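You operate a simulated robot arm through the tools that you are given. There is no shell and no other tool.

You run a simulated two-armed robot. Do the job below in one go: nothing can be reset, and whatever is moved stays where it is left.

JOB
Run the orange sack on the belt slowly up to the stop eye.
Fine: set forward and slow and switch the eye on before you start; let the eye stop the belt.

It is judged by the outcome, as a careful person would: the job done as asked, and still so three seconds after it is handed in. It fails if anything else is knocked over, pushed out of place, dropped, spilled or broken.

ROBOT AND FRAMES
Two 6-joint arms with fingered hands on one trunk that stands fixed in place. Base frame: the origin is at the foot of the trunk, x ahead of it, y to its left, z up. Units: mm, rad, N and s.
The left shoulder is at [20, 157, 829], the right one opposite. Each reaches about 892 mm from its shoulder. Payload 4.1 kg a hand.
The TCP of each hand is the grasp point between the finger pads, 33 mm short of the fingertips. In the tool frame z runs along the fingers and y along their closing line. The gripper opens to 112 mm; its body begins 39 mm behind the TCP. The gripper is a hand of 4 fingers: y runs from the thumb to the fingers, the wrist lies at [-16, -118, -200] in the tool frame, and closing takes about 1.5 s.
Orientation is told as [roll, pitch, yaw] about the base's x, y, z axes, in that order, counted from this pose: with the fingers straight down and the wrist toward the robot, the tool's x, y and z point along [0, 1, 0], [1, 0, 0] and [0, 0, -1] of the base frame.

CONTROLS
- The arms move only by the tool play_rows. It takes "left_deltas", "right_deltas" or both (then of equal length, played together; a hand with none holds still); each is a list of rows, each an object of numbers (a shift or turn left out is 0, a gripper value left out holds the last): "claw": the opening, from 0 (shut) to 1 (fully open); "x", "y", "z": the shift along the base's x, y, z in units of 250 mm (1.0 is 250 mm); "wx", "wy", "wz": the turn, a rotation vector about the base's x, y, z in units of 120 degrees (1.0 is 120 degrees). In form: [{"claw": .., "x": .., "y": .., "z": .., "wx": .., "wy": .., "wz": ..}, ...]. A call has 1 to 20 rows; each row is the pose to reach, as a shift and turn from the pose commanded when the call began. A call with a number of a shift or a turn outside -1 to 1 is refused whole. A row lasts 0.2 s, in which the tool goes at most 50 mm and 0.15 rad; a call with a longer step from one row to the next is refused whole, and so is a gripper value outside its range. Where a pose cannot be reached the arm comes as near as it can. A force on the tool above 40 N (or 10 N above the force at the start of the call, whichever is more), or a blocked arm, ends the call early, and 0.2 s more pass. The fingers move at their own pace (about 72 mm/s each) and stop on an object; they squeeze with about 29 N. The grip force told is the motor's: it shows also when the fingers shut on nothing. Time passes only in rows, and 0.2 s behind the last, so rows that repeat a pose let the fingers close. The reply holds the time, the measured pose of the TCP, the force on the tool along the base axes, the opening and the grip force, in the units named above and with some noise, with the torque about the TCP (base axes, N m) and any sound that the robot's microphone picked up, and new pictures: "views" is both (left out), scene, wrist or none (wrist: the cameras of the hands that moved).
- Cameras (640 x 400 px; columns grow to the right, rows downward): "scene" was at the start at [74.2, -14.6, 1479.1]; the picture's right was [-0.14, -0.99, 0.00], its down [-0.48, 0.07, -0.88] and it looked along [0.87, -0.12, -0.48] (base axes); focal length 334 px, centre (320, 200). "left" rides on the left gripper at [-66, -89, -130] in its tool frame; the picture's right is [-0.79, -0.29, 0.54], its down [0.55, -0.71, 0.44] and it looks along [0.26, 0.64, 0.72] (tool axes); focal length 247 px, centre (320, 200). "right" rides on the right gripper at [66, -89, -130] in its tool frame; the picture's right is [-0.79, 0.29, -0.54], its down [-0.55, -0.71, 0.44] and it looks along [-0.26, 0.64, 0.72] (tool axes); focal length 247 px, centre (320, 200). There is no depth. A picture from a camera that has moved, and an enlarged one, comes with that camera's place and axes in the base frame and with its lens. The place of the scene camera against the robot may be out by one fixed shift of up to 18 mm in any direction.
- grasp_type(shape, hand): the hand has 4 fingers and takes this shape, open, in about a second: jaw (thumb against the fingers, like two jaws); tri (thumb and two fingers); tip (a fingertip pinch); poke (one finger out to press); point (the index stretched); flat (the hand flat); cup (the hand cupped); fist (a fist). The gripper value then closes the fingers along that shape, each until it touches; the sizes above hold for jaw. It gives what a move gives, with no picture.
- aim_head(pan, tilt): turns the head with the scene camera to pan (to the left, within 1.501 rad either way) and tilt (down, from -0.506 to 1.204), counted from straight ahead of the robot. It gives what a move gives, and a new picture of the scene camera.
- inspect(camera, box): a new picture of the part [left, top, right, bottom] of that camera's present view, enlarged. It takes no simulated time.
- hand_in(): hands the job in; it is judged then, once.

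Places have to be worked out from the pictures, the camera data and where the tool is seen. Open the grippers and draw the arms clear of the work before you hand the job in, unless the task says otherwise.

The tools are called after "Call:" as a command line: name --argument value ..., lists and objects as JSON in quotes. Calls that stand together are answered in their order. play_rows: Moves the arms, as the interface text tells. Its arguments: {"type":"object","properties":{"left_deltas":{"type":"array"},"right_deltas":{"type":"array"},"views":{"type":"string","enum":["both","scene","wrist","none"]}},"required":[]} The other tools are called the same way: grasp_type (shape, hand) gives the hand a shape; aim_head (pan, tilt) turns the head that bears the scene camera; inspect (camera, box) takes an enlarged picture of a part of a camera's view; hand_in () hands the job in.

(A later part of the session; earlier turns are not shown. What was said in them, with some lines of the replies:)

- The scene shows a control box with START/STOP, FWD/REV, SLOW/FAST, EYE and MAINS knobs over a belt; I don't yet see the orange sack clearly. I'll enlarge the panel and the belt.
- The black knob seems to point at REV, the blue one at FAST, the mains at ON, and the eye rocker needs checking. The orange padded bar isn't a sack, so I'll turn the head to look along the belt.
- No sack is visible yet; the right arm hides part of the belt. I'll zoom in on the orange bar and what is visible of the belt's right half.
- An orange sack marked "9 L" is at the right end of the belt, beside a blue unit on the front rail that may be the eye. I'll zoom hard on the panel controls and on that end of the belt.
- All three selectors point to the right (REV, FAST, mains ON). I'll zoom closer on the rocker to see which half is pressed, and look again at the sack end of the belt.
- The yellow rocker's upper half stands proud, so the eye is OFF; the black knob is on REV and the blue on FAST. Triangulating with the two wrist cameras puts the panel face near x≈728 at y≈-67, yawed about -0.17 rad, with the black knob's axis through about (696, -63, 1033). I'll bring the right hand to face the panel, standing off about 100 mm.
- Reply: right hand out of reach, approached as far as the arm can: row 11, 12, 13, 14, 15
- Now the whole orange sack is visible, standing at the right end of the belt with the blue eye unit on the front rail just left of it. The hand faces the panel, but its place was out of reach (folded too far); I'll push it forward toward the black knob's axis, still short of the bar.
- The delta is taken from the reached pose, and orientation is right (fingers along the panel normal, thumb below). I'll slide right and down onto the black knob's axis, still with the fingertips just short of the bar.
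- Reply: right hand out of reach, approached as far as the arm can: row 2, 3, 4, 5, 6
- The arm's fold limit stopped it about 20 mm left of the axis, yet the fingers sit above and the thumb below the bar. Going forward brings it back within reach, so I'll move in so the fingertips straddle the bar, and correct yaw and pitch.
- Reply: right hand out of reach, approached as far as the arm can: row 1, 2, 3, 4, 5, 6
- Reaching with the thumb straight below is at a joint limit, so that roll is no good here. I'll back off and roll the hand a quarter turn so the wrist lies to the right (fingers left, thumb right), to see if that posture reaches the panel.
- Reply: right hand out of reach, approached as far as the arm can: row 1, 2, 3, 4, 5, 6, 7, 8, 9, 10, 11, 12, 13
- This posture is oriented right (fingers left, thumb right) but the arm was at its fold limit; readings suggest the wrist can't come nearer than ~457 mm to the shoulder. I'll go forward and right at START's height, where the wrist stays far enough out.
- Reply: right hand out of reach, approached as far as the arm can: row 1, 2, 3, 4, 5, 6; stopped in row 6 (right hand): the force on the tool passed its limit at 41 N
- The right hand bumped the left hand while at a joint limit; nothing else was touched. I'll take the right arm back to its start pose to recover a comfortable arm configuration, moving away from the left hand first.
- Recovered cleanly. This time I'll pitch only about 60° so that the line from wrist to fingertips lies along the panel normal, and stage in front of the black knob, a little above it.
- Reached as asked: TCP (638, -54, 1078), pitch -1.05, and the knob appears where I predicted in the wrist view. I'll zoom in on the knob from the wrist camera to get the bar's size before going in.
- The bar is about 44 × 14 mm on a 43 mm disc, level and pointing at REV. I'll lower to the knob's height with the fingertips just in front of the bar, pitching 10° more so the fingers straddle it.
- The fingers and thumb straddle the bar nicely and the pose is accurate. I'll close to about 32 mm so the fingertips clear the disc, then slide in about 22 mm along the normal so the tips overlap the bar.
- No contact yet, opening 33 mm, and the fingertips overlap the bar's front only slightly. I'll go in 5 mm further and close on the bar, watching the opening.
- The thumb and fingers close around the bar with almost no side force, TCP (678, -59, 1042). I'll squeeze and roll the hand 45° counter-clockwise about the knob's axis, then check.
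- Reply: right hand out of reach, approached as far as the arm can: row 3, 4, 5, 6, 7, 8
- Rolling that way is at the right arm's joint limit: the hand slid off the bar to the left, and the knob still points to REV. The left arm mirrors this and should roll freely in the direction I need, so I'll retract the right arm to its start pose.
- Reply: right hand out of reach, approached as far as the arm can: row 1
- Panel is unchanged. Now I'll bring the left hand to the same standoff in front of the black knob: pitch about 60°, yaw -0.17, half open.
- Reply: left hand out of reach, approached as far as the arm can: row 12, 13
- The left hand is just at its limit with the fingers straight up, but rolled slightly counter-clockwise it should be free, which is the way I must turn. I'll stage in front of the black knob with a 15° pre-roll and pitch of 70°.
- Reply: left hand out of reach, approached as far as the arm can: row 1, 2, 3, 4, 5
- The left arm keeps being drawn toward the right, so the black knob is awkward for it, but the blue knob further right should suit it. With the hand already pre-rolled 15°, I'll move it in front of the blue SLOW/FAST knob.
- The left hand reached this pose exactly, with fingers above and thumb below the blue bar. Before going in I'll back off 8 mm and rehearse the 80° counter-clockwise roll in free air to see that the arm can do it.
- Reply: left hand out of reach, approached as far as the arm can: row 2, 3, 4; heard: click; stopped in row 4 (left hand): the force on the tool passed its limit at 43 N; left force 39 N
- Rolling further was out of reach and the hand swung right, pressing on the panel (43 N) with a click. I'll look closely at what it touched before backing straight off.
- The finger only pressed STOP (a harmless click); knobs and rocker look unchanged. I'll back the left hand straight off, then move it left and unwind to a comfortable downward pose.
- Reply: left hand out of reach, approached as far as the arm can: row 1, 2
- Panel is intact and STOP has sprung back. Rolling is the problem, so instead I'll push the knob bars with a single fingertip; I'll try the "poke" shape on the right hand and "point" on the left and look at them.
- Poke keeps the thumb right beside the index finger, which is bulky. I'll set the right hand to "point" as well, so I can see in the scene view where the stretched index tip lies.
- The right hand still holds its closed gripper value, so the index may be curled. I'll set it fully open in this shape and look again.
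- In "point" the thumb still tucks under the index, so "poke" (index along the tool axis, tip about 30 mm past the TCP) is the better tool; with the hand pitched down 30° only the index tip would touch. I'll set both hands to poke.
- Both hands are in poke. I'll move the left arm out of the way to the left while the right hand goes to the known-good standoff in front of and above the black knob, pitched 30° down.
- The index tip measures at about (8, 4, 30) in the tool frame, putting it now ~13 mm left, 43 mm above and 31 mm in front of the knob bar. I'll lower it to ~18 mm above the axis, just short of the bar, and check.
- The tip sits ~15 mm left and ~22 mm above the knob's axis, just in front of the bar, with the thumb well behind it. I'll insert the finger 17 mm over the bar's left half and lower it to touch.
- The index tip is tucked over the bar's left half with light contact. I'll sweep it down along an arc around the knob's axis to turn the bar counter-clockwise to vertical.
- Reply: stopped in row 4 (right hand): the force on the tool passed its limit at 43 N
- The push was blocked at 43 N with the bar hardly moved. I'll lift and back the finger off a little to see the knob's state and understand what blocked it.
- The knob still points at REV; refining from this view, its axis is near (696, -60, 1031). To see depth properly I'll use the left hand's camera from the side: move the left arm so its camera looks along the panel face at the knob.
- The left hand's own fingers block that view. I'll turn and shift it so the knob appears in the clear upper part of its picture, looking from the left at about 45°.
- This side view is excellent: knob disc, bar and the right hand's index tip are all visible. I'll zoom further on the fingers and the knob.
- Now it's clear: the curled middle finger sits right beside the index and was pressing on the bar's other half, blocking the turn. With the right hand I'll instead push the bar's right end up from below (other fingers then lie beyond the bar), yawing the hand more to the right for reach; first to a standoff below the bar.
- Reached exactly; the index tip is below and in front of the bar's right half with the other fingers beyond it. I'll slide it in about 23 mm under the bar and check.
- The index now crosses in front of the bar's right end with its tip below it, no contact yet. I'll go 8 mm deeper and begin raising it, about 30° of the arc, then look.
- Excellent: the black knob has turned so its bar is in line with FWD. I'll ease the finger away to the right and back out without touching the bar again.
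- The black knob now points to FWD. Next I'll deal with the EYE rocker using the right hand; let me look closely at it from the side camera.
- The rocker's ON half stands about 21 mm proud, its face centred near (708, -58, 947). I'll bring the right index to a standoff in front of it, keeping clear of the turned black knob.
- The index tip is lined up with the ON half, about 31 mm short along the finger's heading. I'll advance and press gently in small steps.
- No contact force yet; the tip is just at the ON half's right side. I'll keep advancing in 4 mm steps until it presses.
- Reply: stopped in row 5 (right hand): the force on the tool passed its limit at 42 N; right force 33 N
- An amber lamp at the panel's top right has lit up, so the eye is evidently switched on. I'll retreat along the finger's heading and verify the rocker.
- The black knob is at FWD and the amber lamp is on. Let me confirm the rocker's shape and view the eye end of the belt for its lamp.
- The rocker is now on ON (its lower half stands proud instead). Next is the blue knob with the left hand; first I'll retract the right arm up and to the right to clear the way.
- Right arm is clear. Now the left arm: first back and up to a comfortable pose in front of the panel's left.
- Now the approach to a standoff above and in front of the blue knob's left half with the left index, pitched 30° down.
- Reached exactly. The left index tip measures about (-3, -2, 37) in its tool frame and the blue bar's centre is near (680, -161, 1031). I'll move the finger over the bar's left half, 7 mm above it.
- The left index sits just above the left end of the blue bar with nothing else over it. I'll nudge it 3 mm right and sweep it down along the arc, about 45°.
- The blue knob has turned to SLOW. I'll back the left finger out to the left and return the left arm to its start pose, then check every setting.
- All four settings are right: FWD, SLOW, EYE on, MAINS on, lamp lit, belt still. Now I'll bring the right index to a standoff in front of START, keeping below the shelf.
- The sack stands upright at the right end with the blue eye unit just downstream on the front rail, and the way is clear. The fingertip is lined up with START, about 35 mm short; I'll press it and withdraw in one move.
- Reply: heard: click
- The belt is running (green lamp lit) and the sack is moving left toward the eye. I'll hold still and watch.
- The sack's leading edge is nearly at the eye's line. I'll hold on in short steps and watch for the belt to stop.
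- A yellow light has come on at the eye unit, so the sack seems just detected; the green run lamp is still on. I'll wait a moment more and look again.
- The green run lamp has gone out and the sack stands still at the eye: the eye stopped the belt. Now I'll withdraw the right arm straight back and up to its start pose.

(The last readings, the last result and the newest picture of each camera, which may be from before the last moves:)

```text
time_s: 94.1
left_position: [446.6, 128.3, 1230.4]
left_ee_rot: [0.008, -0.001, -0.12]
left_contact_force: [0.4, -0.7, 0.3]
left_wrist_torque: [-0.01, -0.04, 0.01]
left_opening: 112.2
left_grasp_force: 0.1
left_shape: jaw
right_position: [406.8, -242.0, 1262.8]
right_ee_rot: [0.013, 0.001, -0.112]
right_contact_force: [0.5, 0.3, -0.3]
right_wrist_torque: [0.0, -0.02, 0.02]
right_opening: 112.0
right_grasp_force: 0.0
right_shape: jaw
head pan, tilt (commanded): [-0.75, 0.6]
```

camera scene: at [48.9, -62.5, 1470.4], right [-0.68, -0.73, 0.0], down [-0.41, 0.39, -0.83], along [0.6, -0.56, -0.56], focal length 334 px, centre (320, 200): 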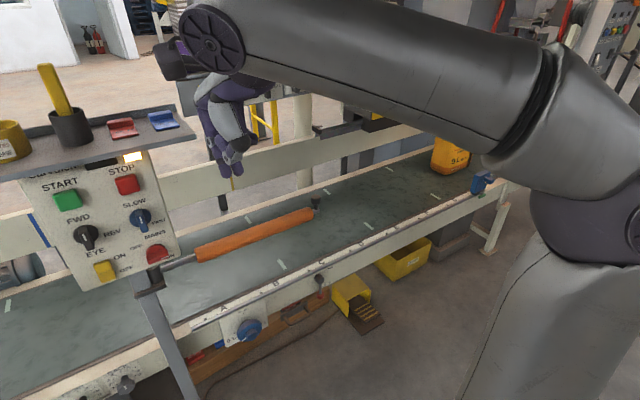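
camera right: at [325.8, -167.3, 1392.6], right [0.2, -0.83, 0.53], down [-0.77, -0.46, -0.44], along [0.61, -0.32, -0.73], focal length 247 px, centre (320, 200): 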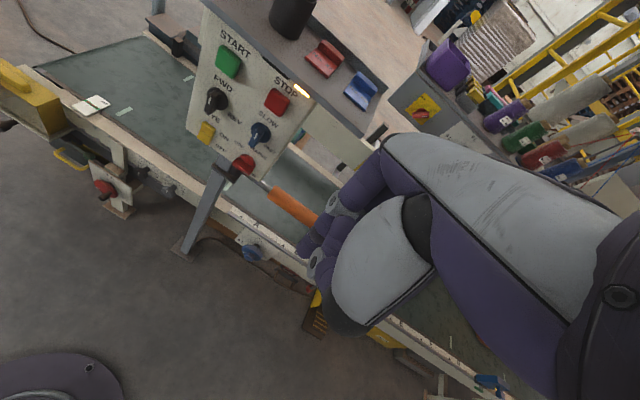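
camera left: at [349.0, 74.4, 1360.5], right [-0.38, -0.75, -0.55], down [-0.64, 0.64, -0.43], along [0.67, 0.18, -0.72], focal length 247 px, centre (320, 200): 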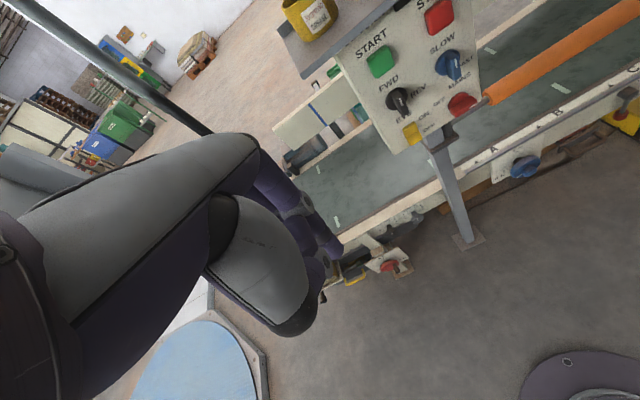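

Both hands are open and back at their start poses. A last look at the panel, the shelf and the sack before handing in.

Call:
inspect --camera "scene" --box '[0, 50, 200, 300]'

Call:
aim_head --pan -0.6 --tilt 0.75

Call:
inspect --camera "scene" --box '[380, 20, 640, 200]'

```text
1.60 times, centred on (100, 175) of scene
camera zoom: at [48.8, -62.6, 1470.4], right [-0.68, -0.73, 0.0], down [-0.41, 0.39, -0.83], along [0.6, -0.56, -0.56], focal length 534 px, centre (672, 240)
```

zoom: 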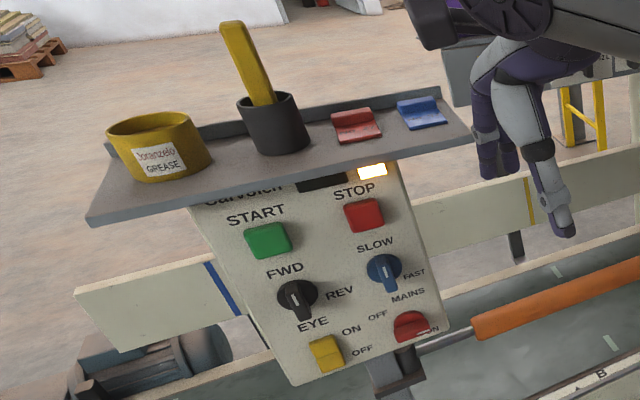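

```text
time_s: 94.8
left_position: [445.1, 130.5, 1229.8]
left_ee_rot: [0.009, 0.0, -0.122]
left_contact_force: [0.5, -0.7, -0.4]
left_wrist_torque: [-0.03, -0.01, 0.01]
left_opening: 112.1
left_grasp_force: 0.0
left_shape: jaw
right_position: [407.4, -241.6, 1262.1]
right_ee_rot: [0.011, 0.001, -0.114]
right_contact_force: [-0.2, 0.4, -0.1]
right_wrist_torque: [-0.04, 0.01, 0.02]
right_opening: 112.0
right_grasp_force: 0.1
right_shape: jaw
head pan, tilt (commanded): [-0.6, 0.75]
camera scene: at [52.6, -49.2, 1457.6], right [-0.57, -0.82, 0.0], down [-0.56, 0.39, -0.73], along [0.6, -0.41, -0.68], focal length 334 px, centre (320, 200)
```

scene: 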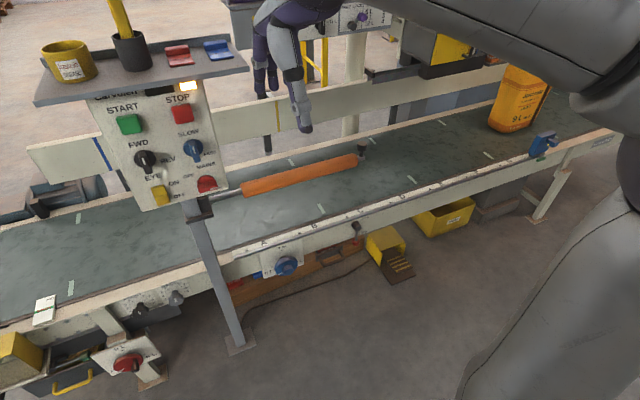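

```text
2.22 times, centred on (510, 110) of scene
camera zoom: at [52.6, -49.2, 1457.6], right [-0.57, -0.82, 0.0], down [-0.56, 0.39, -0.73], along [0.6, -0.41, -0.68], focal length 742 px, centre (-102, 400)
```

zoom: 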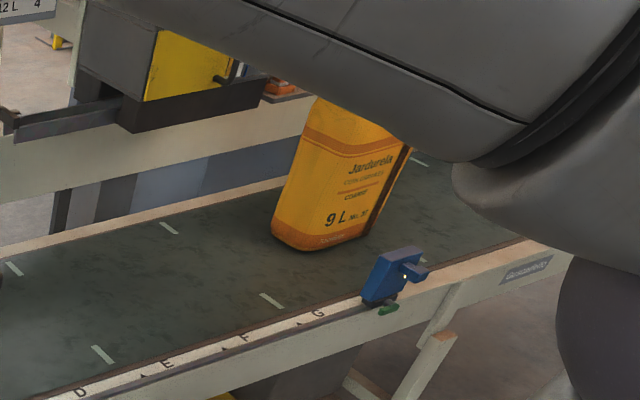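

The sack stands upright and still at the eye, the belt is stopped with its run lamp off, and the settings read FWD, SLOW, EYE on. The things on the shelf are undisturbed and both arms are clear with hands open, so I'm handing in.

Call:
hand_in

```text
The job is handed in.
```

The orange sack ran slowly forward on the belt and is now standing at the stop eye, where the eye stopped the belt. I then handed the job in.

- **Settings:** before starting I turned the black knob from REV to FWD and the blue knob from FAST to SLOW. I also switched the EYE rocker on. MAINS was already on.
- **Run:** I pressed START once. The green run lamp came on and the sack moved toward the eye. The eye's light came on and the run lamp went out by itself.
- **Bumps along the way:** while I was finding a reach that worked, a finger pressed the STOP button by accident before anything was running. The two hands also touched each other once. Several presses on the panel reached about 43 N before they cut out. STOP sprang back.
- **End state:** in the last pictures the sack is upright and still, nothing on the shelf has moved, and both arms are back near their start poses with the hands open.
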